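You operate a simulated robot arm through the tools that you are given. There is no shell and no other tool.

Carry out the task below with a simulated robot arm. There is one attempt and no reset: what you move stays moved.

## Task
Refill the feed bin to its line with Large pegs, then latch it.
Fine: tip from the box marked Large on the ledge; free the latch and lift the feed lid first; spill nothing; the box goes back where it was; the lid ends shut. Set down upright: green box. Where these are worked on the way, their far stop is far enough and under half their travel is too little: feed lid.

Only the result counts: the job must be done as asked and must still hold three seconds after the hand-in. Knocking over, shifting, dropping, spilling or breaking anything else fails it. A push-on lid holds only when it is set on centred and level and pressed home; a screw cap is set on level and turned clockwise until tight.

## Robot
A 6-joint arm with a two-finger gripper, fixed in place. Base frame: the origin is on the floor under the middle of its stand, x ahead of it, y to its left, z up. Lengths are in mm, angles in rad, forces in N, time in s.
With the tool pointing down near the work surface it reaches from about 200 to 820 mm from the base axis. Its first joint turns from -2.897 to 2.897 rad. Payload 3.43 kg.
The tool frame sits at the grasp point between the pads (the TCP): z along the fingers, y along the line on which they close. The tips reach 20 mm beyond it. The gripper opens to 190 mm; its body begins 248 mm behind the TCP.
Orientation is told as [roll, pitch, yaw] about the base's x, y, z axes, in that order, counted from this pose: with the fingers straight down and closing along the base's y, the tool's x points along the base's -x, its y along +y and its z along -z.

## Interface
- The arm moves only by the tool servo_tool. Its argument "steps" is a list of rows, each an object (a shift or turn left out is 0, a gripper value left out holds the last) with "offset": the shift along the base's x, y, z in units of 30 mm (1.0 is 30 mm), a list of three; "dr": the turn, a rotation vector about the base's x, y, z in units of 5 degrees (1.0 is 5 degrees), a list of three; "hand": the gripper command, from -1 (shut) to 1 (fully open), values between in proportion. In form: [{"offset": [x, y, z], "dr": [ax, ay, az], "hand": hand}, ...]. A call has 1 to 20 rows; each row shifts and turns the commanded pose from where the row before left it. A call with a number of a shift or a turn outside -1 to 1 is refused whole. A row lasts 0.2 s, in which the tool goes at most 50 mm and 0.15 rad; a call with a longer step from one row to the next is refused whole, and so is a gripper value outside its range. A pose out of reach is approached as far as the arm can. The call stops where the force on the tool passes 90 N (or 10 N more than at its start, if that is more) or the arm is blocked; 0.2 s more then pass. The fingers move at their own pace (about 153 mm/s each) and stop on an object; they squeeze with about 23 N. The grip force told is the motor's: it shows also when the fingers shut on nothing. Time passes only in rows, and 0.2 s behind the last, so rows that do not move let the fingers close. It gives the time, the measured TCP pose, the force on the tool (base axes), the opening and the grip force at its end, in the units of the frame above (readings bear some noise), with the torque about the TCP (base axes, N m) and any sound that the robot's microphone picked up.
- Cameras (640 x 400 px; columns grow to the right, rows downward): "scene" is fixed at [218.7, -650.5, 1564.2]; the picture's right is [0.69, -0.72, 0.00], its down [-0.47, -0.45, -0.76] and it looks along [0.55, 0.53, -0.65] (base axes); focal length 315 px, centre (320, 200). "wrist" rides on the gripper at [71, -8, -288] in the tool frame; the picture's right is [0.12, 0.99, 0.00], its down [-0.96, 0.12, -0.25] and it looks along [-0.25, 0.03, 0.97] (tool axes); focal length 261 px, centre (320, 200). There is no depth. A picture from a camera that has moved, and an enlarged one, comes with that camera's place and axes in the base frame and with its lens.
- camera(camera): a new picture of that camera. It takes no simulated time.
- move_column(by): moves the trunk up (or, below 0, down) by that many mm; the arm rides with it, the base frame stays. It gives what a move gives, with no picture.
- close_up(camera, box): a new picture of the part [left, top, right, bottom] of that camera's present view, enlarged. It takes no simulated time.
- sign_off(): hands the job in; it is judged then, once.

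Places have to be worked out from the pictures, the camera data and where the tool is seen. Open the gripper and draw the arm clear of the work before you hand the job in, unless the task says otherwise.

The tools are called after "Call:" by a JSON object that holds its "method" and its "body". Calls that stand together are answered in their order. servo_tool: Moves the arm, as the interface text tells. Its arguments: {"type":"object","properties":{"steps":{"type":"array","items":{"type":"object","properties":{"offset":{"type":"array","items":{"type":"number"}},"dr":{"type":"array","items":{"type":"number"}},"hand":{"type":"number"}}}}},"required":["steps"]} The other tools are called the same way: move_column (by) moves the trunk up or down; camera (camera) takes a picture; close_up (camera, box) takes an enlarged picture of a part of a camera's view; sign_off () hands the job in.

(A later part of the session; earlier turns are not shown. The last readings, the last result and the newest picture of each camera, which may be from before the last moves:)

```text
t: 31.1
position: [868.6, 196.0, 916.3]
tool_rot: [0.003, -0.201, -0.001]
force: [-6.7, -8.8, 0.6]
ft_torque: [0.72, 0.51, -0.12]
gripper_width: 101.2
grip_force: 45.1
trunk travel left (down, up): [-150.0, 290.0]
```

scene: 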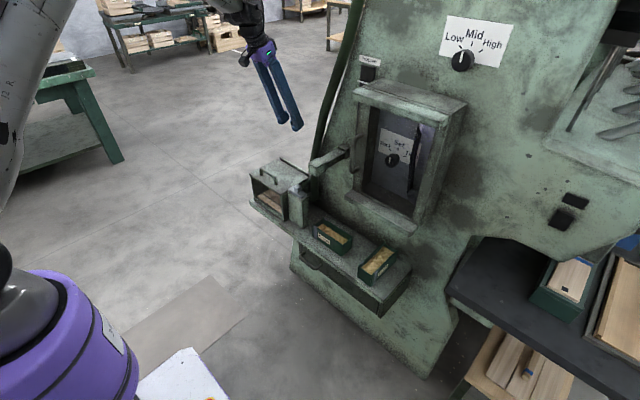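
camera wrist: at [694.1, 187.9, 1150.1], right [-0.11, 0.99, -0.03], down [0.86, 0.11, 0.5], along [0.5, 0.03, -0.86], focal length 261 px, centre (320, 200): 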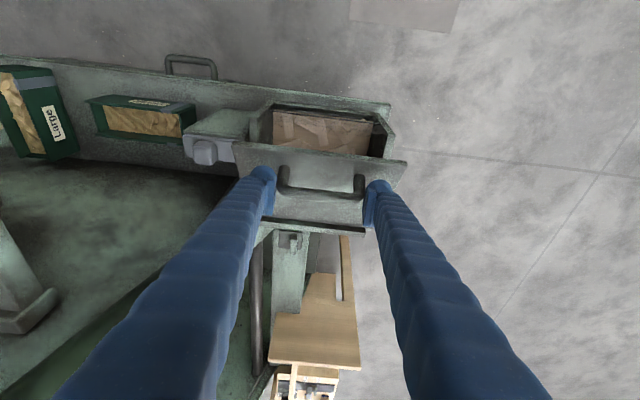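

Loads are small again; next 15° of the arc.

Call:
{"method": "servo_tool", "body": {"steps": [{"offset": [0.325, -0.03, 0.18], "dr": [0, 0.25, 0]}, {"offset": [0.335, -0.02, 0.15], "dr": [0, 0.25, 0]}, {"offset": [0.345, 0, 0.12], "dr": [0, 0.25, 0]}, {}]}}

Call:
{"method": "close_up", "body": {"camera": "scene", "box": [230, 130, 330, 210]}}

Call:
{"method": "camera", "body": {"camera": "wrist"}}

```text
t: 32.1
position: [898.7, 195.6, 931.2]
tool_rot: [0.002, -0.138, -0.004]
force: [-6.5, 18.1, 7.4]
ft_torque: [1.01, 0.43, -0.68]
gripper_width: 101.0
grip_force: 45.2
trunk travel left (down, up): [-150.0, 290.0]
```

```text
5.00 times, centred on (280, 170) of scene
camera zoom: at [218.7, -650.5, 1564.2], right [0.69, -0.72, 0.0], down [-0.47, -0.45, -0.76], along [0.55, 0.53, -0.65], focal length 1575 px, centre (520, 350)
```

zoom: 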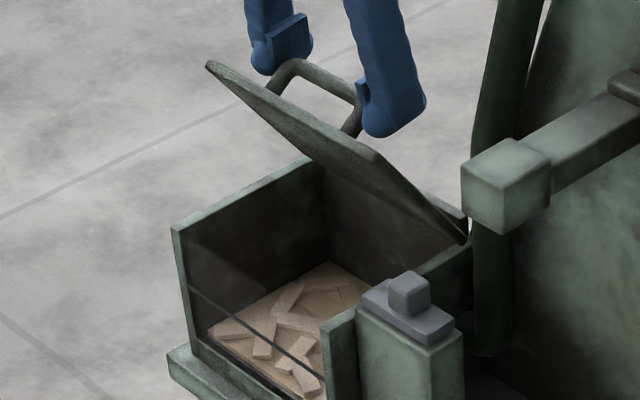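

```text
taken
camera wrist: at [788.7, 187.4, 1204.8], right [-0.12, 0.99, -0.02], down [0.92, 0.11, 0.38], along [0.38, 0.03, -0.93], focal length 261 px, centre (320, 200)
```

wrist: 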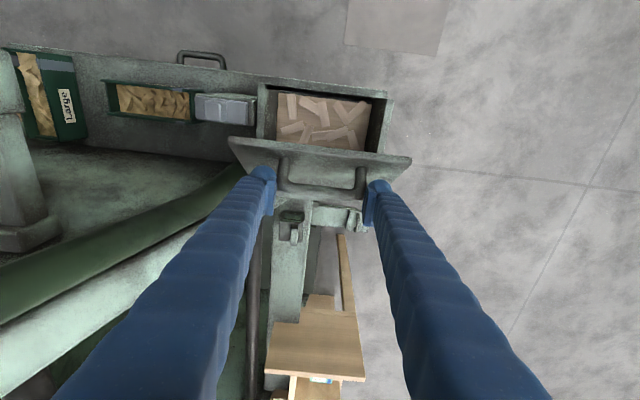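

Lid is about 57° up. I trim and carry on toward vertical.

Call:
{"method": "servo_tool", "body": {"steps": [{"offset": [0.35, 0.06, 0.14], "dr": [0, 0.25, 0]}, {"offset": [0.36, 0, 0.09], "dr": [0, 0.25, 0]}, {"offset": [0.37, 0, 0.06], "dr": [0, 0.2, 0]}, {}]}}

Call:
{"method": "close_up", "body": {"camera": "scene", "box": [230, 130, 330, 210]}}

Call:
{"method": "close_up", "body": {"camera": "wrist", "box": [220, 100, 420, 250]}}

```text
t: 33.1
position: [931.4, 195.9, 938.6]
tool_rot: [-0.002, -0.076, -0.005]
force: [1.0, 18.3, -5.3]
ft_torque: [0.71, -0.19, -0.79]
gripper_width: 98.2
grip_force: 44.5
trunk travel left (down, up): [-150.0, 290.0]
```

```text
5.00 times, centred on (280, 170) of scene
camera zoom: at [218.7, -650.5, 1564.2], right [0.69, -0.72, 0.0], down [-0.47, -0.45, -0.76], along [0.55, 0.53, -0.65], focal length 1575 px, centre (520, 350)
```

zoom: 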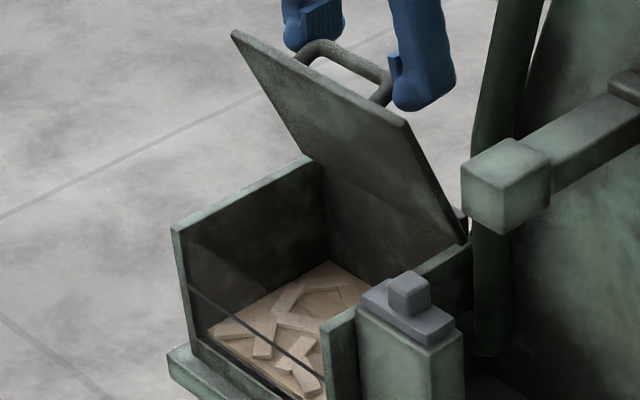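

```text
2.67 times, centred on (320, 175) of wrist
camera zoom: at [839.4, 187.4, 1217.9], right [-0.12, 0.99, -0.01], down [0.94, 0.11, 0.32], along [0.32, 0.03, -0.95], focal length 695 px, centre (320, 267)
```

zoom: 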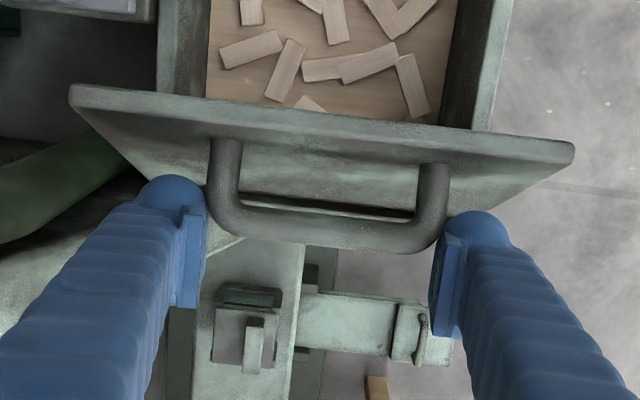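

Lid is about 72° up. I continue with smaller rotation, past vertical if reach allows.

Call:
{"method": "servo_tool", "body": {"steps": [{"offset": [0.34, 0.04, 0.0], "dr": [0, 0.1, 0]}, {"offset": [0.37, 0.02, -0.02], "dr": [0, 0.1, 0]}, {"offset": [0.38, 0, -0.05], "dr": [0, 0.1, 0]}, {}]}}

Call:
{"method": "close_up", "body": {"camera": "scene", "box": [230, 130, 330, 210]}}

Call:
{"method": "close_up", "body": {"camera": "wrist", "box": [220, 100, 420, 250]}}

```text
t: 34.1
position: [964.6, 195.8, 935.9]
tool_rot: [0.001, -0.048, -0.002]
force: [1.0, -0.9, 0.4]
ft_torque: [-0.02, -0.01, -0.03]
gripper_width: 0.0
grip_force: 34.1
trunk travel left (down, up): [-150.0, 290.0]
```

```text
5.00 times, centred on (280, 170) of scene
camera zoom: at [218.7, -650.5, 1564.2], right [0.69, -0.72, 0.0], down [-0.47, -0.45, -0.76], along [0.55, 0.53, -0.65], focal length 1575 px, centre (520, 350)
```

zoom: 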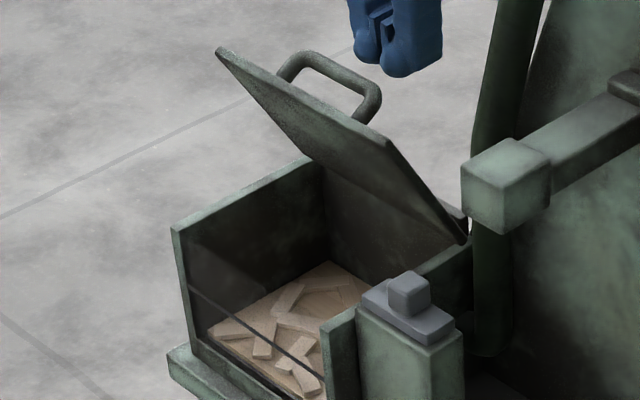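

```text
2.67 times, centred on (320, 175) of wrist
camera zoom: at [879.2, 187.8, 1218.7], right [-0.12, 0.99, -0.01], down [0.95, 0.11, 0.29], along [0.29, 0.03, -0.96], focal length 695 px, centre (320, 267)
```

zoom: 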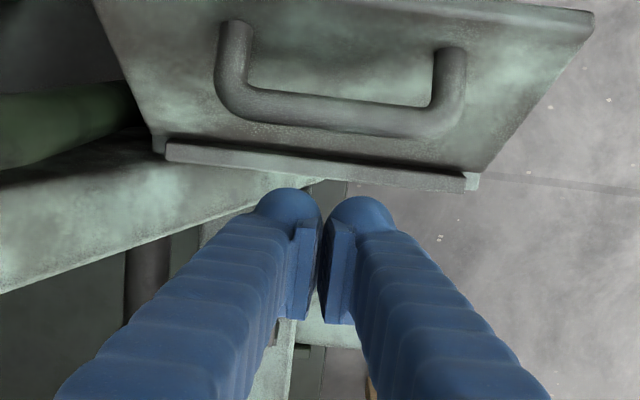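

The grip slipped off the handle's rounded end, but the lid is still up near 62°. I wait a moment to see whether it stays or sinks.

Call:
{"method": "servo_tool", "body": {"steps": [{}, {}]}}

Call:
{"method": "close_up", "body": {"camera": "scene", "box": [230, 130, 330, 210]}}

```text
t: 34.8
position: [963.4, 194.7, 935.2]
tool_rot: [0.001, -0.047, -0.004]
force: [0.7, 0.3, 0.4]
ft_torque: [-0.08, -0.01, -0.01]
gripper_width: 0.0
grip_force: 34.6
trunk travel left (down, up): [-150.0, 290.0]
```

```text
5.00 times, centred on (280, 170) of scene
camera zoom: at [218.7, -650.5, 1564.2], right [0.69, -0.72, 0.0], down [-0.47, -0.45, -0.76], along [0.55, 0.53, -0.65], focal length 1575 px, centre (520, 350)
```

zoom: 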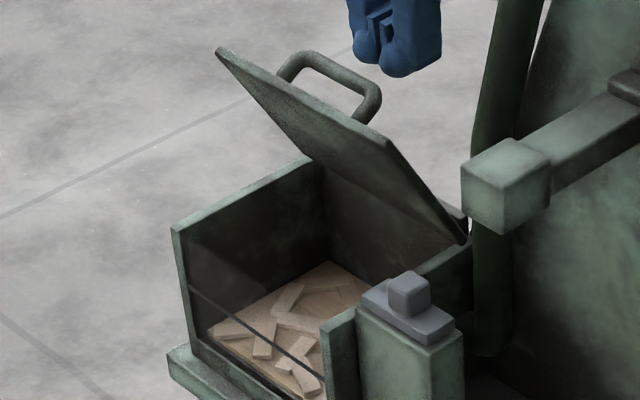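

The lid holds itself by friction. I'll go up and over, then push its underside from the front with closed fingertips to its far stop.

Call:
{"method": "servo_tool", "body": {"steps": [{"offset": [0, 0, 0.8], "hand": -1}, {"offset": [0, 0, 1]}, {"offset": [0, 0, 1]}, {"offset": [0, 0, 1]}, {"offset": [-1, 0, 0.3], "dr": [0, -0.5, 0]}, {"offset": [-1, 0, 0], "dr": [0, -1, 0]}, {"offset": [-1, 0, 0], "dr": [0, -1, 0]}, {"offset": [-1, 0, 0], "dr": [0, -1, 0]}, {"offset": [-1, 0, 0], "dr": [0, -1, 0]}, {"offset": [-1, 0, 0], "dr": [0, -1, 0]}, {"offset": [-1, 0, 0], "dr": [0, -1, 0]}, {"offset": [0, 0, -1], "dr": [0, -1, 0]}, {"offset": [0, 0, -1]}, {"offset": [0, 0, -1]}, {}]}}

Call:
{"method": "camera", "body": {"camera": "wrist"}}

Call:
{"method": "close_up", "body": {"camera": "scene", "box": [200, 100, 340, 210]}}

```text
t: 38.0
position: [752.7, 196.4, 970.0]
tool_rot: [0.004, -0.703, -0.008]
force: [0.8, 1.0, -0.4]
ft_torque: [-0.05, 0.03, -0.06]
gripper_width: 0.1
grip_force: 33.9
trunk travel left (down, up): [-150.0, 290.0]
```

```text
taken
camera wrist: at [512.3, 188.6, 1142.4], right [-0.09, 0.99, -0.07], down [0.58, 0.11, 0.81], along [0.81, 0.03, -0.58], focal length 261 px, centre (320, 200)
```

wrist: 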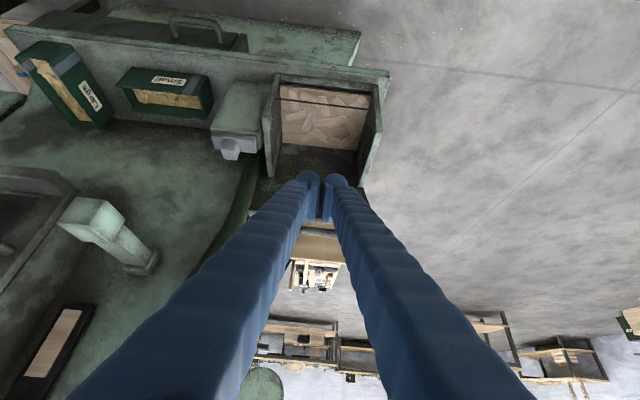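

```text
3.64 times, centred on (270, 155) of scene
camera zoom: at [218.7, -650.5, 1564.2], right [0.69, -0.72, 0.0], down [-0.47, -0.45, -0.76], along [0.55, 0.53, -0.65], focal length 1146 px, centre (502, 364)
```

zoom: 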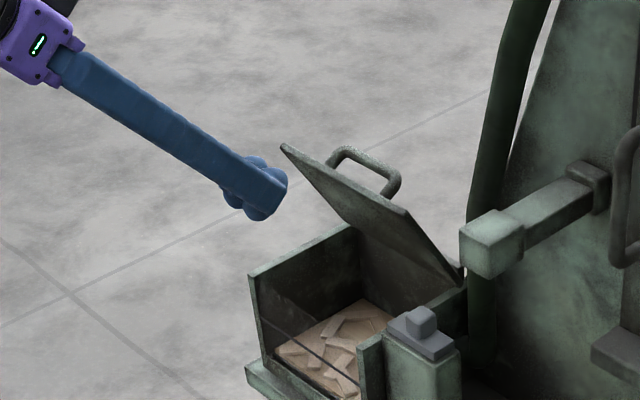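

I lower to z≈915 and push forward against the lid's underside.

Call:
{"method": "servo_tool", "body": {"steps": [{"offset": [0, 0, -0.9]}, {"offset": [0, 0, -0.9]}, {"offset": [0.8, 0, 0]}, {"offset": [0.8, 0, 0]}, {"offset": [0.8, 0, 0]}, {"offset": [0.6, 0, 0]}, {"offset": [0.4, 0, 0.05]}, {"offset": [0.4, 0, 0.05]}, {"offset": [0.4, 0, 0.05]}, {}]}}

Call:
{"method": "close_up", "body": {"camera": "scene", "box": [200, 100, 340, 210]}}

```text
t: 40.1
position: [879.6, 196.1, 919.8]
tool_rot: [0.002, -0.703, -0.004]
force: [-0.2, 0.3, 1.0]
ft_torque: [-0.02, 0.01, -0.02]
gripper_width: 0.0
grip_force: 34.5
trunk travel left (down, up): [-150.0, 290.0]
```

```text
3.64 times, centred on (270, 155) of scene
camera zoom: at [218.7, -650.5, 1564.2], right [0.69, -0.72, 0.0], down [-0.47, -0.45, -0.76], along [0.55, 0.53, -0.65], focal length 1146 px, centre (502, 364)
```

zoom: 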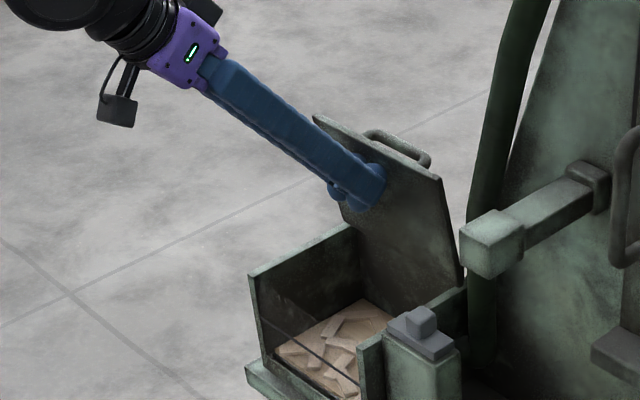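

The lid yields easily and is near 80°. I push on toward the stop.

Call:
{"method": "servo_tool", "body": {"steps": [{"offset": [0.35, 0, 0]}, {"offset": [0.35, 0, 0]}, {"offset": [0.35, 0, 0]}, {"offset": [0.35, 0, 0]}, {}]}}

Call:
{"method": "close_up", "body": {"camera": "scene", "box": [200, 100, 340, 210]}}

```text
t: 41.4
position: [917.4, 197.0, 918.9]
tool_rot: [0.003, -0.701, -0.003]
force: [-28.9, -4.7, 2.8]
ft_torque: [0.16, -0.11, -0.15]
gripper_width: 5.8
grip_force: 34.6
trunk travel left (down, up): [-150.0, 290.0]
```

```text
3.64 times, centred on (270, 155) of scene
camera zoom: at [218.7, -650.5, 1564.2], right [0.69, -0.72, 0.0], down [-0.47, -0.45, -0.76], along [0.55, 0.53, -0.65], focal length 1146 px, centre (502, 364)
```

zoom: 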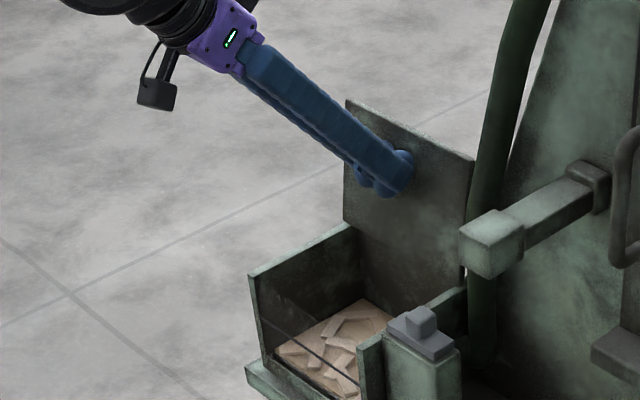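

The lid is against its far stop (29 N). I back off and look into the bin and through the window.

Call:
{"method": "servo_tool", "body": {"steps": [{"offset": [-0.5, 0, 0]}, {"offset": [-1, 0, 0.2]}, {"offset": [-1, 0, 0.2]}, {"offset": [-1, 0, 0.2]}, {"offset": [-1, 0, 0]}, {"offset": [-1, 0, 0]}, {"offset": [-1, 0, 0]}, {"offset": [-1, 0, 0], "hand": 0.0}, {"offset": [-0.5, 0, 0]}, {}]}}

Call:
{"method": "camera", "body": {"camera": "wrist"}}

Call:
{"method": "close_up", "body": {"camera": "wrist", "box": [240, 150, 400, 250]}}

Call:
{"method": "close_up", "body": {"camera": "scene", "box": [240, 130, 340, 230]}}

```text
t: 43.5
position: [679.8, 196.5, 938.5]
tool_rot: [0.003, -0.702, -0.004]
force: [-0.6, -1.0, -0.4]
ft_torque: [0.0, -0.02, 0.0]
gripper_width: 95.1
grip_force: 0.1
trunk travel left (down, up): [-150.0, 290.0]
```

```text
taken
camera wrist: at [440.6, 188.4, 1110.7], right [-0.09, 0.99, -0.08], down [0.57, 0.11, 0.81], along [0.81, 0.03, -0.58], focal length 261 px, centre (320, 200)
```

wrist: 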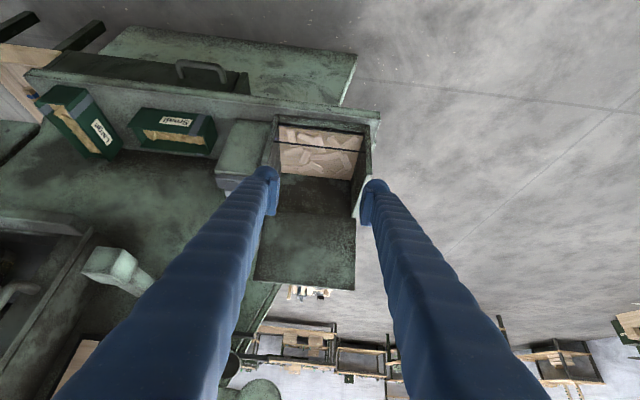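

```text
4.00 times, centred on (320, 200) of wrist
camera zoom: at [440.6, 188.4, 1110.7], right [-0.09, 0.99, -0.08], down [0.57, 0.11, 0.81], along [0.81, 0.03, -0.58], focal length 1043 px, centre (320, 200)
```

zoom: 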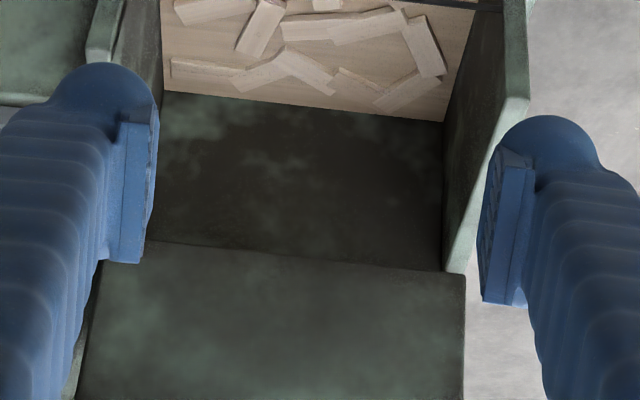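

```text
4.00 times, centred on (290, 180) of scene
camera zoom: at [218.7, -650.5, 1564.2], right [0.69, -0.72, 0.0], down [-0.47, -0.45, -0.76], along [0.55, 0.53, -0.65], focal length 1260 px, centre (440, 280)
```

zoom: 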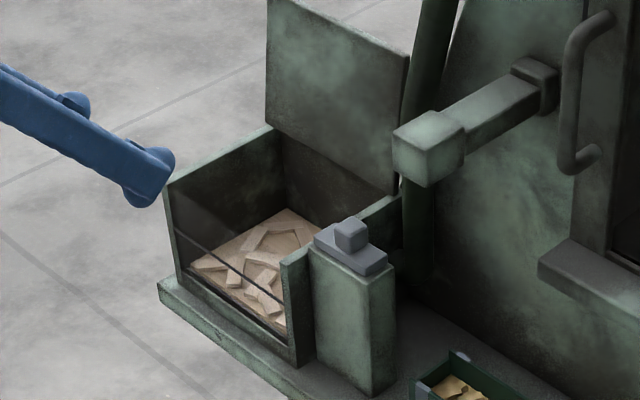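

Lid rests open past vertical. Next the Large box: I'll move along in front of the ledge to face it, tilting the hand more toward horizontal, and look.

Call:
{"method": "servo_tool", "body": {"steps": [{"offset": [-0.5, -0.5, 0.3], "hand": 0.6}, {"offset": [-0.5, -0.95, 0.1], "dr": [0, -0.25, 0]}, {"offset": [0, -0.95, -0.3], "dr": [0, -0.25, 0]}, {"offset": [0, -0.95, -0.3], "dr": [0, -0.25, 0]}, {"offset": [0, -0.95, -0.3], "dr": [0, -0.25, 0]}, {"offset": [0, -0.95, -0.3], "dr": [0, -0.25, 0]}, {"offset": [0, -0.95, -0.3], "dr": [0, -0.25, 0]}, {"offset": [0, -0.95, -0.3], "dr": [0, -0.25, 0]}, {"offset": [0, -0.95, -0.3], "dr": [0, -0.25, 0]}, {"offset": [0, -0.95, -0.3], "dr": [0, -0.25, 0]}, {"offset": [0, -0.95, -0.3], "dr": [0, -0.25, 0]}, {"offset": [0, -0.95, -0.3], "dr": [0, -0.25, 0]}, {"offset": [0, -0.95, -0.3], "dr": [0, -0.25, 0]}, {"offset": [0, -0.95, -0.3], "dr": [0, -0.25, 0]}, {"offset": [0, -0.95, -0.3], "dr": [0, -0.25, 0]}, {"offset": [0, -0.95, -0.3], "dr": [0, -0.25, 0]}, {"offset": [0, -0.95, -0.3], "dr": [0, -0.25, 0]}, {"offset": [0, -0.95, -0.3]}, {"offset": [0, -0.4, 0]}, {}]}}

Call:
{"method": "camera", "body": {"camera": "wrist"}}

Call:
{"method": "camera", "body": {"camera": "scene"}}

```text
t: 47.8
position: [774.1, -3.8, 986.3]
tool_rot: [-0.203, -1.015, 0.086]
force: [-0.6, -0.9, -0.1]
ft_torque: [-0.03, 0.0, -0.03]
gripper_width: 151.8
grip_force: 0.0
out of reach, approached as far as the arm can: row 2, 3, 4, 5, 6, 7, 8, 9, 10, 11, 12, 13, 14, 15, 16, 17, 18, 19
trunk travel left (down, up): [-150.0, 290.0]
```

```text
taken
camera wrist: at [492.3, 23.1, 1075.3], right [0.02, 0.98, -0.21], down [0.31, 0.19, 0.93], along [0.95, -0.08, -0.3], focal length 261 px, centre (320, 200)
```

wrist: 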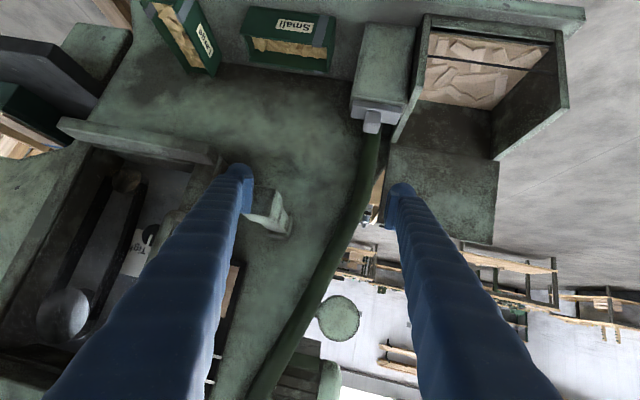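

```text
taken
```

scene: 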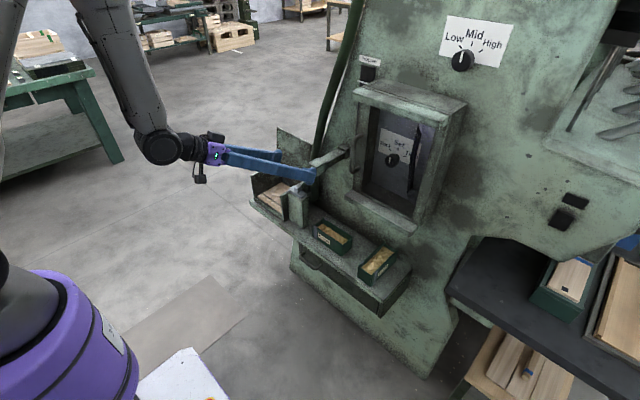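

That sweep ran out of wrist range (the forward tilt is limited when the arm is folded), and the hand has drifted near the lever. I back away toward -x while reducing the tilt and undoing the roll.

Call:
{"method": "servo_tool", "body": {"steps": [{"offset": [-0.8, 0.1, 0.1], "dr": [0, 1, 0]}, {"offset": [-0.7, 0, 0], "dr": [0.3, 1, 0.24]}, {"offset": [-0.7, 0, 0], "dr": [0.3, 1, 0.24]}, {"offset": [-0.7, 0, 0], "dr": [0.3, 1, 0.24]}, {"offset": [-0.6, 0, 0], "dr": [0.3, 1, 0.24]}, {"offset": [-0.5, 0, 0], "dr": [0, 1, 0]}, {}]}}

Call:
{"method": "camera", "body": {"camera": "scene"}}

```text
t: 49.4
position: [649.4, 83.2, 976.8]
tool_rot: [0.028, -0.502, 0.034]
force: [-0.6, -0.1, -0.3]
ft_torque: [-0.03, 0.0, -0.06]
gripper_width: 152.1
grip_force: 0.2
out of reach, approached as far as the arm can: row 1, 2, 3, 4, 5
trunk travel left (down, up): [-150.0, 290.0]
```

```text
taken
```

scene: 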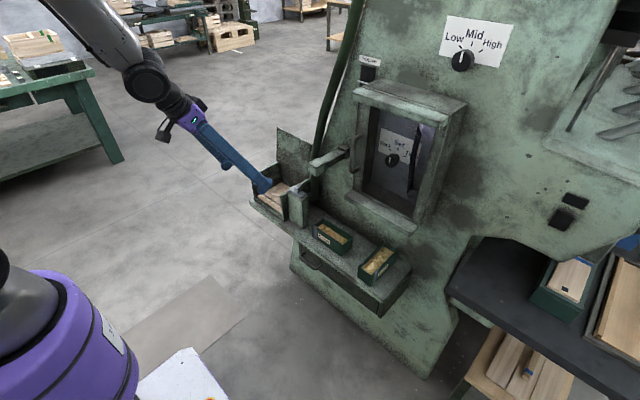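

Clear again. The "out of reach" comes from the tool lining up with the forearm, so I'll use a moderate ~40° grasp tilt, with the trunk fully lowered for the low ledge. I lower the trunk the rest of the way.

Call:
{"method": "move_column", "body": {"by": -150}}

Call:
{"method": "servo_tool", "body": {"steps": [{"offset": [-0.5, -0.5, 0.5], "dr": [-0.3, 0.5, -0.4]}, {"offset": [-0.3, -0.9, 0.3], "dr": [0, 0.5, 0]}, {"offset": [0, -0.95, 0], "dr": [0, 0.5, 0]}, {"offset": [0, -0.95, 0]}, {"offset": [0, -0.95, 0]}, {"offset": [0, -0.95, 0]}, {"offset": [0, -0.95, 0]}, {"offset": [0, -0.95, 0]}, {}]}}

Call:
{"method": "camera", "body": {"camera": "scene"}}

Call:
{"method": "camera", "body": {"camera": "wrist"}}

```text
t: 51.1
position: [649.0, 83.4, 826.7]
tool_rot: [0.026, -0.504, 0.034]
force: [0.3, 0.3, 0.4]
ft_torque: [-0.01, 0.02, 0.01]
gripper_width: 152.1
grip_force: 0.2
trunk travel left (down, up): [0.0, 440.0]
```

```text
t: 53.1
position: [648.2, -124.2, 839.5]
tool_rot: [-0.032, -0.43, 0.017]
force: [0.1, -0.5, 0.7]
ft_torque: [-0.04, 0.04, -0.04]
gripper_width: 151.9
grip_force: 0.0
out of reach, approached as far as the arm can: row 1, 2
trunk travel left (down, up): [0.0, 440.0]
```

```text
taken
```

scene: 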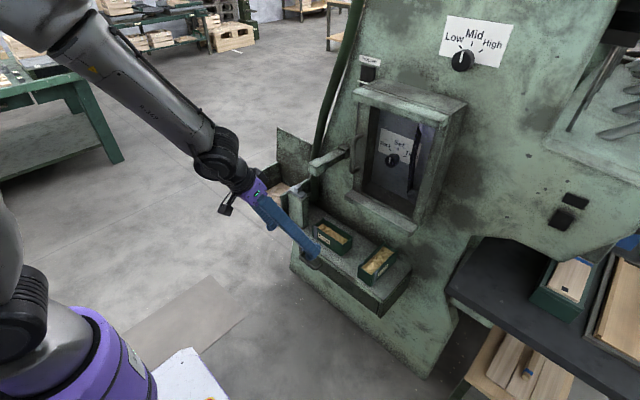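

```text
taken
camera wrist: at [464.7, -125.1, 1069.9], right [-0.11, 0.99, -0.08], down [0.77, 0.14, 0.62], along [0.63, 0.01, -0.78], focal length 261 px, centre (320, 200)
```

wrist: 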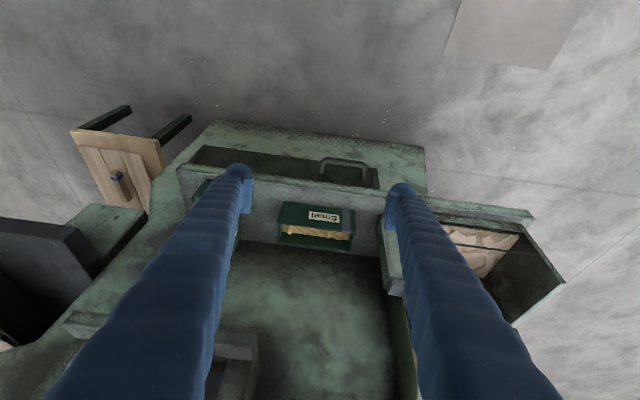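

I continue along to y≈-315, in front of the Large box, nulling the residual roll.

Call:
{"method": "servo_tool", "body": {"steps": [{"offset": [0, -0.9, 0], "dr": [0.16, 0, -0.03]}, {"offset": [0, -0.9, 0], "dr": [0.16, 0, -0.02]}, {"offset": [0, -0.95, 0]}, {"offset": [0, -0.95, 0]}, {"offset": [0, -0.95, 0]}, {"offset": [0, -0.95, 0]}, {"offset": [0, -0.75, 0]}, {}]}}

Call:
{"method": "camera", "body": {"camera": "wrist"}}

Call:
{"method": "close_up", "body": {"camera": "wrist", "box": [240, 150, 400, 250]}}

```text
t: 54.9
position: [648.0, -312.4, 837.8]
tool_rot: [0.002, -0.429, -0.001]
force: [-0.9, 0.1, -0.9]
ft_torque: [0.04, 0.02, 0.01]
gripper_width: 151.9
grip_force: 0.0
trunk travel left (down, up): [0.0, 440.0]
```

```text
taken
camera wrist: at [464.2, -321.0, 1069.8], right [-0.11, 0.99, -0.05], down [0.77, 0.11, 0.63], along [0.63, 0.03, -0.78], focal length 261 px, centre (320, 200)
```

wrist: 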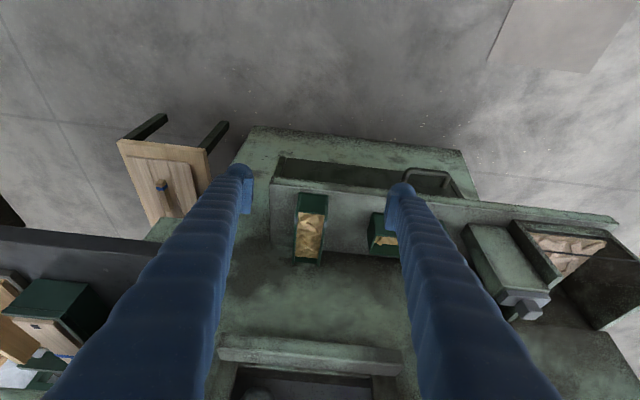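

```text
4.00 times, centred on (320, 200) of wrist
camera zoom: at [464.2, -321.0, 1069.8], right [-0.11, 0.99, -0.05], down [0.77, 0.11, 0.63], along [0.63, 0.03, -0.78], focal length 1043 px, centre (320, 200)
```

zoom: 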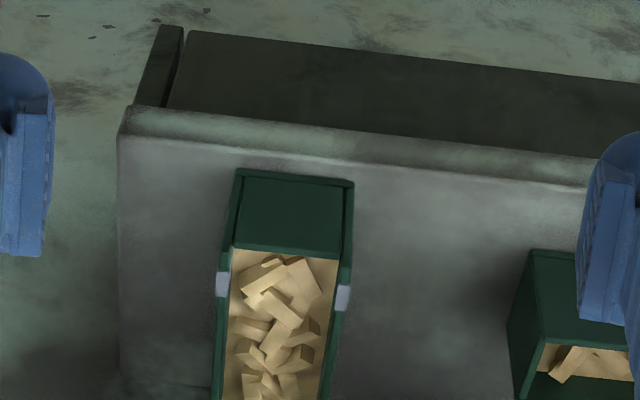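

Here is the Large box from the front. I take another enlarged view that includes the whole box to fix its place.

Call:
{"method": "close_up", "body": {"camera": "wrist", "box": [250, 180, 410, 280]}}

Call:
{"method": "close_up", "body": {"camera": "scene", "box": [330, 220, 430, 320]}}

```text
4.00 times, centred on (330, 230) of wrist
camera zoom: at [464.2, -321.0, 1069.8], right [-0.11, 0.99, -0.05], down [0.77, 0.11, 0.63], along [0.63, 0.03, -0.78], focal length 1043 px, centre (280, 80)
```

zoom: 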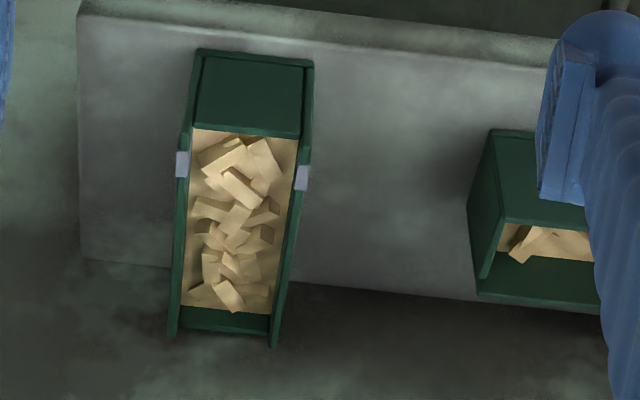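

```text
4.00 times, centred on (380, 270) of scene
camera zoom: at [218.7, -650.5, 1564.2], right [0.69, -0.72, 0.0], down [-0.47, -0.45, -0.76], along [0.55, 0.53, -0.65], focal length 1260 px, centre (80, -80)
```

zoom: 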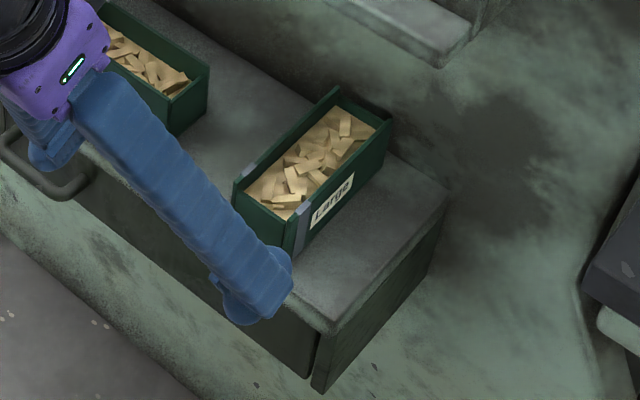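

Box outline: x 786–938, y -349…-290 (centre y≈-319.5), rim z≈715, axis-aligned; the sill above is at z≥920, so there's room. I go to a pre-grasp at 40° tilt above its near half with the fingers opened to 100 mm.

Call:
{"method": "servo_tool", "body": {"steps": [{"offset": [0.68, -0.03, -0.3], "dr": [0, -0.385, 0], "hand": 0.05}, {"offset": [0.68, -0.03, -0.3], "dr": [0, -0.385, 0]}, {"offset": [0.68, -0.03, -0.3], "dr": [0, -0.385, 0]}, {"offset": [0.68, -0.03, -0.3], "dr": [0, -0.385, 0]}, {"offset": [0.68, -0.03, -0.3], "dr": [0, -0.385, 0]}, {"offset": [0.68, -0.03, -0.3], "dr": [0, -0.385, 0]}, {"offset": [0.68, -0.03, -0.3], "dr": [0, -0.385, 0]}, {"offset": [0.68, -0.03, -0.3], "dr": [0, -0.385, 0]}, {}]}}

Call:
{"method": "camera", "body": {"camera": "wrist"}}

Call:
{"method": "close_up", "body": {"camera": "scene", "box": [310, 180, 430, 300]}}

```text
t: 56.9
position: [811.7, -319.5, 766.1]
tool_rot: [-0.001, -0.699, -0.002]
force: [0.3, 1.0, -0.3]
ft_torque: [0.01, 0.01, -0.03]
gripper_width: 99.6
grip_force: 0.1
trunk travel left (down, up): [0.0, 440.0]
```

```text
taken
camera wrist: at [572.8, -327.3, 940.4], right [-0.09, 0.99, -0.08], down [0.58, 0.11, 0.81], along [0.81, 0.03, -0.58], focal length 261 px, centre (320, 200)
```

wrist: 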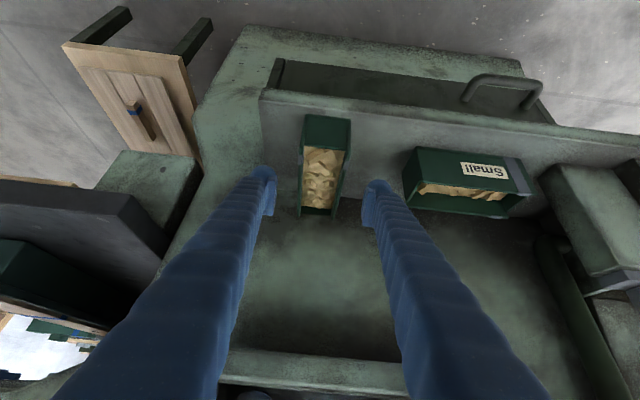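

```text
3.33 times, centred on (370, 240) of scene
camera zoom: at [218.7, -650.5, 1564.2], right [0.69, -0.72, 0.0], down [-0.47, -0.45, -0.76], along [0.55, 0.53, -0.65], focal length 1050 px, centre (153, 67)
```

zoom: 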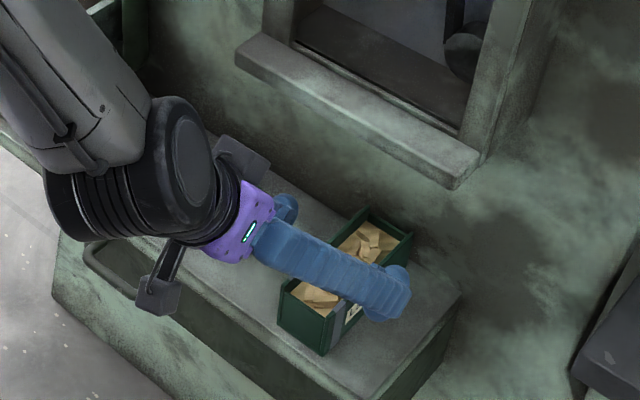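

Aligned. I go down and forward so the fingers straddle the box at its middle.

Call:
{"method": "servo_tool", "body": {"steps": [{"offset": [0.42, 0, -0.6]}, {"offset": [0.42, 0, -0.6]}, {"offset": [0.42, 0, -0.6]}, {"offset": [0.42, 0, -0.55]}, {}]}}

Call:
{"method": "close_up", "body": {"camera": "wrist", "box": [240, 120, 400, 220]}}

Call:
{"method": "close_up", "body": {"camera": "scene", "box": [310, 180, 430, 300]}}

```text
t: 58.1
position: [862.7, -319.8, 695.9]
tool_rot: [0.0, -0.7, -0.002]
force: [0.1, 0.4, -0.5]
ft_torque: [0.01, 0.0, 0.03]
gripper_width: 99.7
grip_force: 0.0
trunk travel left (down, up): [0.0, 440.0]
```

```text
4.00 times, centred on (320, 170) of wrist
camera zoom: at [622.7, -327.4, 870.2], right [-0.09, 0.99, -0.08], down [0.58, 0.11, 0.81], along [0.81, 0.03, -0.58], focal length 1043 px, centre (320, 320)
```

zoom: 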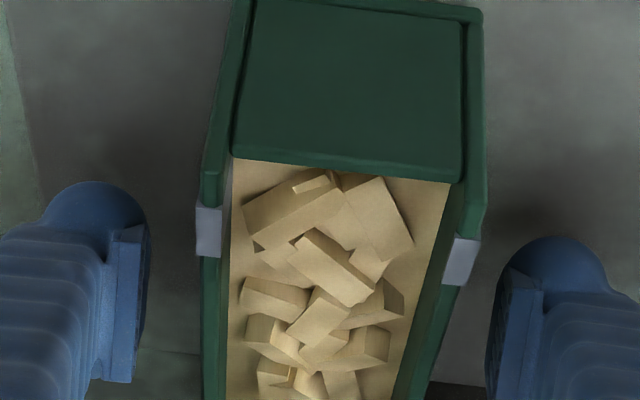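

```text
3.33 times, centred on (370, 240) of scene
camera zoom: at [218.7, -650.5, 1564.2], right [0.69, -0.72, 0.0], down [-0.47, -0.45, -0.76], along [0.55, 0.53, -0.65], focal length 1050 px, centre (153, 67)
```

zoom: 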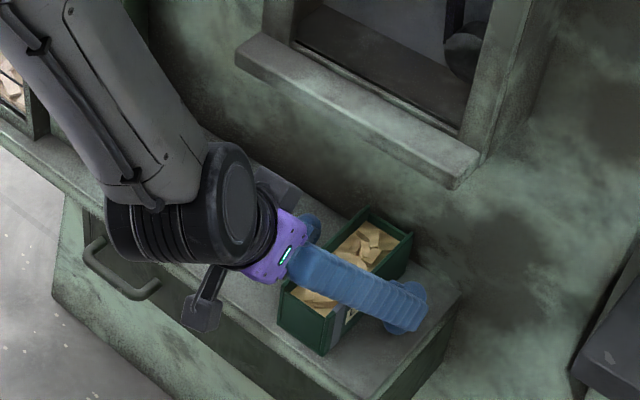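

The box (y centre ≈ -319) is centred between the pads. I close the grip on it.

Call:
{"method": "servo_tool", "body": {"steps": [{"hand": -1}, {"hand": -1}, {"hand": -1}]}}

Call:
{"method": "close_up", "body": {"camera": "wrist", "box": [240, 120, 400, 220]}}

```text
t: 58.9
position: [862.3, -319.6, 699.0]
tool_rot: [0.0, -0.698, -0.003]
force: [-0.5, -1.3, 0.1]
ft_torque: [0.02, 0.02, 0.01]
gripper_width: 59.9
grip_force: 22.9
trunk travel left (down, up): [0.0, 440.0]
```

```text
4.00 times, centred on (320, 170) of wrist
camera zoom: at [622.4, -327.4, 870.6], right [-0.09, 0.99, -0.08], down [0.58, 0.11, 0.81], along [0.81, 0.03, -0.58], focal length 1043 px, centre (320, 320)
```

zoom: 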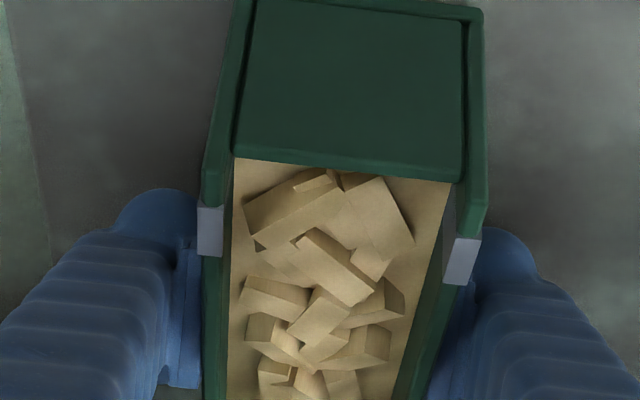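

Gripped at 59.9 mm. I lift a little and check the load.

Call:
{"method": "servo_tool", "body": {"steps": [{"hand": -1}, {"offset": [0, 0, 0.2]}, {"offset": [0, 0, 0.3]}, {}]}}

Call:
{"method": "close_up", "body": {"camera": "wrist", "box": [240, 120, 400, 220]}}

Call:
{"method": "close_up", "body": {"camera": "scene", "box": [330, 200, 430, 290]}}

```text
t: 59.9
position: [862.6, -320.6, 711.6]
tool_rot: [-0.001, -0.696, -0.002]
force: [0.1, 0.5, -0.4]
ft_torque: [-0.03, -0.1, -0.01]
gripper_width: 59.9
grip_force: 23.0
trunk travel left (down, up): [0.0, 440.0]
```

```text
4.00 times, centred on (320, 170) of wrist
camera zoom: at [622.3, -327.6, 885.8], right [-0.09, 0.99, -0.08], down [0.58, 0.11, 0.81], along [0.81, 0.03, -0.58], focal length 1043 px, centre (320, 320)
```

zoom: 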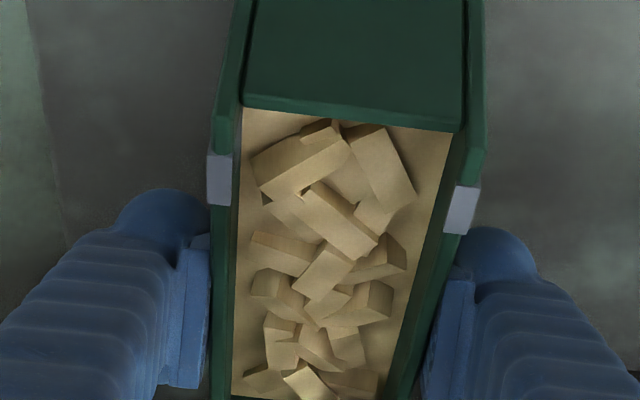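

```text
4.44 times, centred on (380, 245) of scene
camera zoom: at [218.7, -650.5, 1564.2], right [0.69, -0.72, 0.0], down [-0.47, -0.45, -0.76], along [0.55, 0.53, -0.65], focal length 1400 px, centre (53, 0)
```

zoom: 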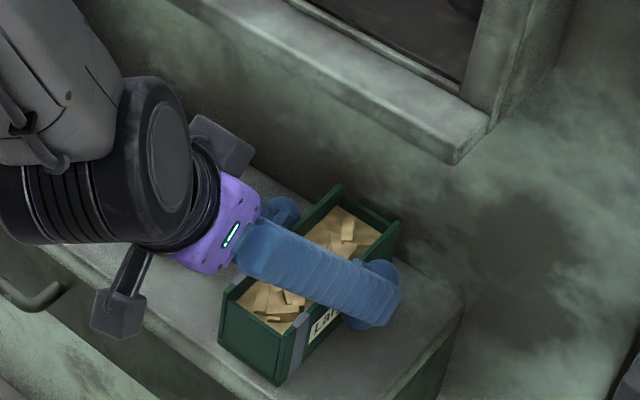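

The load reading is nil and the box seems to have stayed on the ledge while the hand rose 14 mm. I look closely at the pad contacts.

Call:
{"method": "close_up", "body": {"camera": "wrist", "box": [270, 160, 370, 222]}}

Call:
{"method": "close_up", "body": {"camera": "scene", "box": [370, 235, 430, 290]}}

Call:
{"method": "servo_tool", "body": {"steps": [{"hand": -1}, {"hand": -1}]}}

```text
6.40 times, centred on (320, 191) of wrist
camera zoom: at [622.3, -327.6, 885.8], right [-0.09, 0.99, -0.08], down [0.58, 0.11, 0.81], along [0.81, 0.03, -0.58], focal length 1668 px, centre (320, 258)
```

zoom: 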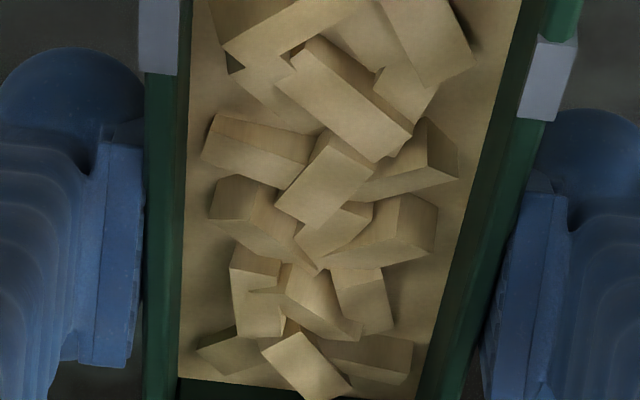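

```text
7.27 times, centred on (400, 262) of scene
camera zoom: at [218.7, -650.5, 1564.2], right [0.69, -0.72, 0.0], down [-0.47, -0.45, -0.76], along [0.55, 0.53, -0.65], focal length 2292 px, centre (-262, -254)
```

zoom: 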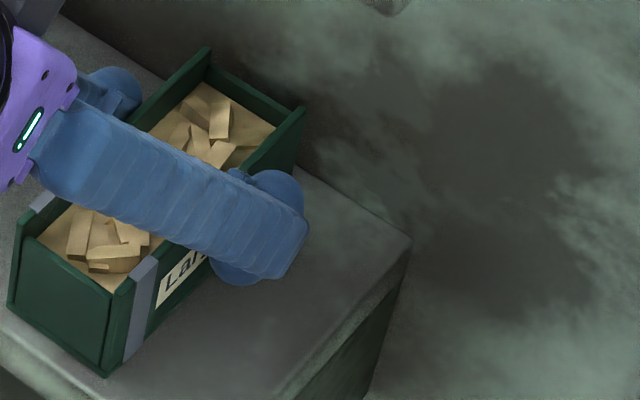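

```text
t: 60.5
position: [862.0, -321.9, 711.9]
tool_rot: [-0.001, -0.699, -0.003]
force: [-0.3, -0.3, 2.1]
ft_torque: [-0.09, 0.05, 0.04]
gripper_width: 59.9
grip_force: 23.1
trunk travel left (down, up): [0.0, 440.0]
```

The pads touch the box, yet it didn't come up. I'll open slightly, go back down a bit lower and further onto the box, regrip, and read the force during a small lift.

Call:
{"method": "servo_tool", "body": {"steps": [{"hand": -0.1}, {"hand": -0.1}, {"offset": [0, 0.04, -0.35]}, {"offset": [0, 0, -0.35]}, {"hand": -1}, {"hand": -1}, {"hand": -1}, {"hand": -1}]}}

Call:
{"method": "servo_tool", "body": {"steps": [{"offset": [0, 0, 0.2]}]}}

Call:
{"method": "servo_tool", "body": {"steps": [{"offset": [0, 0, 0.2]}]}}

Call:
{"method": "close_up", "body": {"camera": "wrist", "box": [240, 120, 400, 220]}}

```text
t: 62.3
position: [862.4, -319.1, 691.2]
tool_rot: [-0.001, -0.699, -0.003]
force: [0.2, -0.6, -0.4]
ft_torque: [0.01, -0.01, 0.01]
gripper_width: 59.7
grip_force: 22.6
trunk travel left (down, up): [0.0, 440.0]
```

```text
t: 62.7
position: [861.0, -319.6, 697.8]
tool_rot: [0.002, -0.699, -0.002]
force: [0.1, 0.1, -1.2]
ft_torque: [0.0, 0.0, 0.02]
gripper_width: 59.8
grip_force: 22.6
trunk travel left (down, up): [0.0, 440.0]
```

```text
t: 63.1
position: [862.4, -318.7, 703.0]
tool_rot: [0.0, -0.699, -0.001]
force: [-0.8, 0.0, -2.0]
ft_torque: [0.02, -0.04, 0.02]
gripper_width: 60.0
grip_force: 22.9
trunk travel left (down, up): [0.0, 440.0]
```

```text
4.00 times, centred on (320, 170) of wrist
camera zoom: at [622.8, -327.0, 876.6], right [-0.09, 0.99, -0.08], down [0.58, 0.11, 0.81], along [0.81, 0.03, -0.58], focal length 1043 px, centre (320, 320)
```

zoom: 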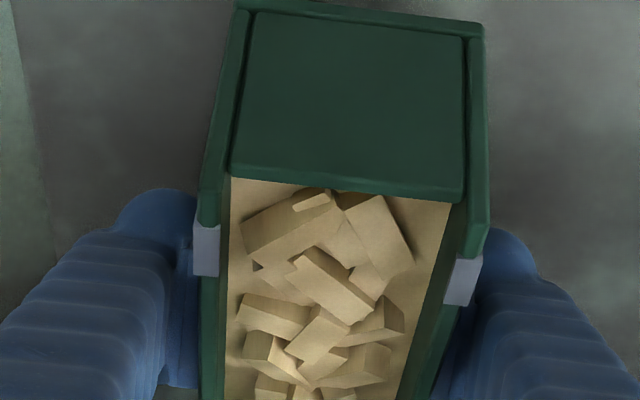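

Now the box stays put relative to the hand, so it seems lifted this time. I confirm in the scene view.

Call:
{"method": "close_up", "body": {"camera": "scene", "box": [370, 235, 430, 290]}}

Call:
{"method": "servo_tool", "body": {"steps": [{"offset": [0, 0, 0.3]}, {}]}}

Call:
{"method": "close_up", "body": {"camera": "wrist", "box": [240, 120, 400, 220]}}

Call:
{"method": "close_up", "body": {"camera": "scene", "box": [370, 235, 430, 290]}}

```text
7.27 times, centred on (400, 262) of scene
camera zoom: at [218.7, -650.5, 1564.2], right [0.69, -0.72, 0.0], down [-0.47, -0.45, -0.76], along [0.55, 0.53, -0.65], focal length 2292 px, centre (-262, -254)
```

zoom: 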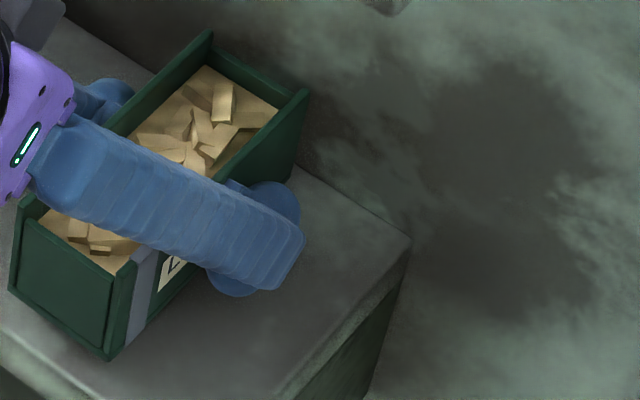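

```text
t: 63.7
position: [862.1, -318.7, 712.3]
tool_rot: [0.001, -0.697, -0.003]
force: [-0.4, 1.0, -2.5]
ft_torque: [0.02, -0.01, 0.0]
gripper_width: 59.5
grip_force: 23.0
trunk travel left (down, up): [0.0, 440.0]
```

```text
4.00 times, centred on (320, 170) of wrist
camera zoom: at [622.7, -326.7, 885.8], right [-0.09, 0.99, -0.08], down [0.58, 0.11, 0.81], along [0.81, 0.03, -0.58], focal length 1043 px, centre (320, 320)
```

zoom: 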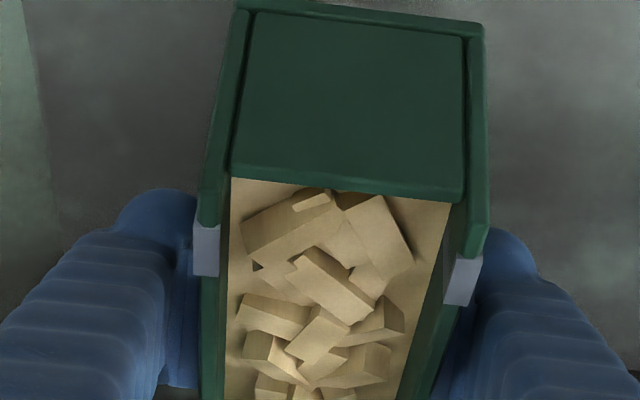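

```text
7.27 times, centred on (400, 262) of scene
camera zoom: at [218.7, -650.5, 1564.2], right [0.69, -0.72, 0.0], down [-0.47, -0.45, -0.76], along [0.55, 0.53, -0.65], focal length 2292 px, centre (-262, -254)
```

zoom: 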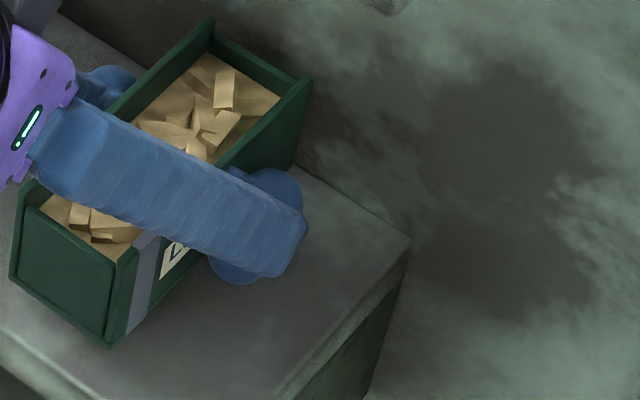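

The box is held (about 2.5 N) with no slip. Before carrying it across, I want to rehearse the route with an empty hand, since tilt trouble with a full box would spill it. I set it back exactly where it was and release.

Call:
{"method": "servo_tool", "body": {"steps": [{"offset": [0, 0, -0.3]}, {"offset": [0, 0, -0.25]}, {"offset": [0, 0, -0.15]}, {}]}}

Call:
{"method": "servo_tool", "body": {"steps": [{"hand": 0.05}, {"hand": 0.05}, {}]}}

Call:
{"method": "close_up", "body": {"camera": "wrist", "box": [240, 120, 400, 220]}}

Call:
{"method": "close_up", "body": {"camera": "scene", "box": [370, 235, 430, 290]}}

```text
t: 64.7
position: [862.2, -318.3, 691.8]
tool_rot: [0.001, -0.697, -0.002]
force: [0.1, 1.6, -1.5]
ft_torque: [0.02, 0.01, 0.0]
gripper_width: 59.8
grip_force: 22.5
trunk travel left (down, up): [0.0, 440.0]
```

```text
t: 65.5
position: [862.1, -318.2, 689.8]
tool_rot: [0.002, -0.697, -0.003]
force: [-0.2, 1.7, -0.2]
ft_torque: [-0.01, 0.0, -0.01]
gripper_width: 99.6
grip_force: 0.1
trunk travel left (down, up): [0.0, 440.0]
```

```text
4.00 times, centred on (320, 170) of wrist
camera zoom: at [622.6, -326.6, 864.6], right [-0.09, 0.99, -0.08], down [0.58, 0.11, 0.81], along [0.81, 0.03, -0.58], focal length 1043 px, centre (320, 320)
```

zoom: 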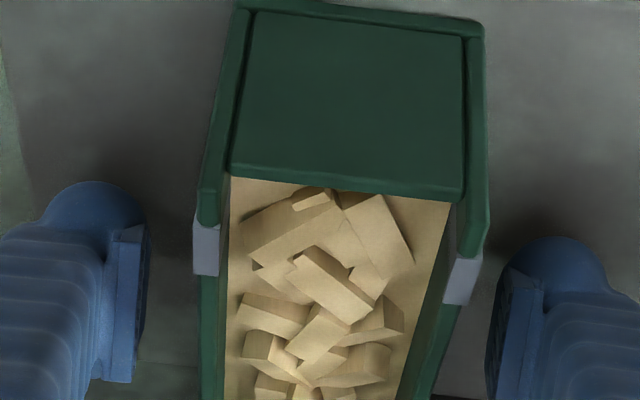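

```text
7.27 times, centred on (400, 262) of scene
camera zoom: at [218.7, -650.5, 1564.2], right [0.69, -0.72, 0.0], down [-0.47, -0.45, -0.76], along [0.55, 0.53, -0.65], focal length 2292 px, centre (-262, -254)
```

zoom: 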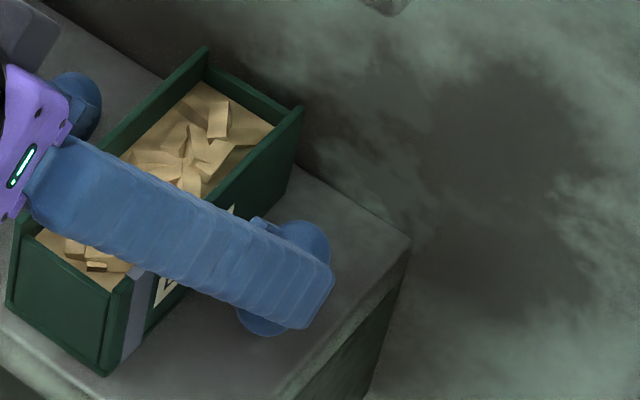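

The box is back in its exact place. Now the empty-hand rehearsal at the same 40° tilt: up and slightly back, then across toward the bin above the Small box, watching for reach flags.

Call:
{"method": "servo_tool", "body": {"steps": [{"offset": [0, 0, 0.8]}, {"offset": [0, 0, 1]}, {"offset": [0, 0, 1]}, {"offset": [-0.7, 0, 0.9]}, {"offset": [-0.7, 0, 0]}, {"offset": [-0.7, 0, 0]}, {"offset": [0, 0.9, 0]}, {"offset": [0, 0.95, 0]}, {"offset": [0, 0.95, 0]}, {"offset": [0, 0.95, 0]}, {}]}}

Call:
{"method": "camera", "body": {"camera": "scene"}}

```text
t: 67.9
position: [798.7, -206.4, 802.3]
tool_rot: [0.0, -0.699, 0.0]
force: [-0.6, 0.2, -0.2]
ft_torque: [-0.06, 0.0, -0.04]
gripper_width: 99.7
grip_force: 0.1
trunk travel left (down, up): [0.0, 440.0]
```

```text
taken
```

scene: 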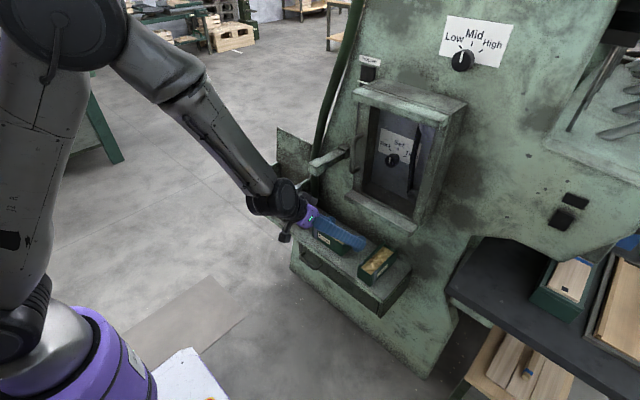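

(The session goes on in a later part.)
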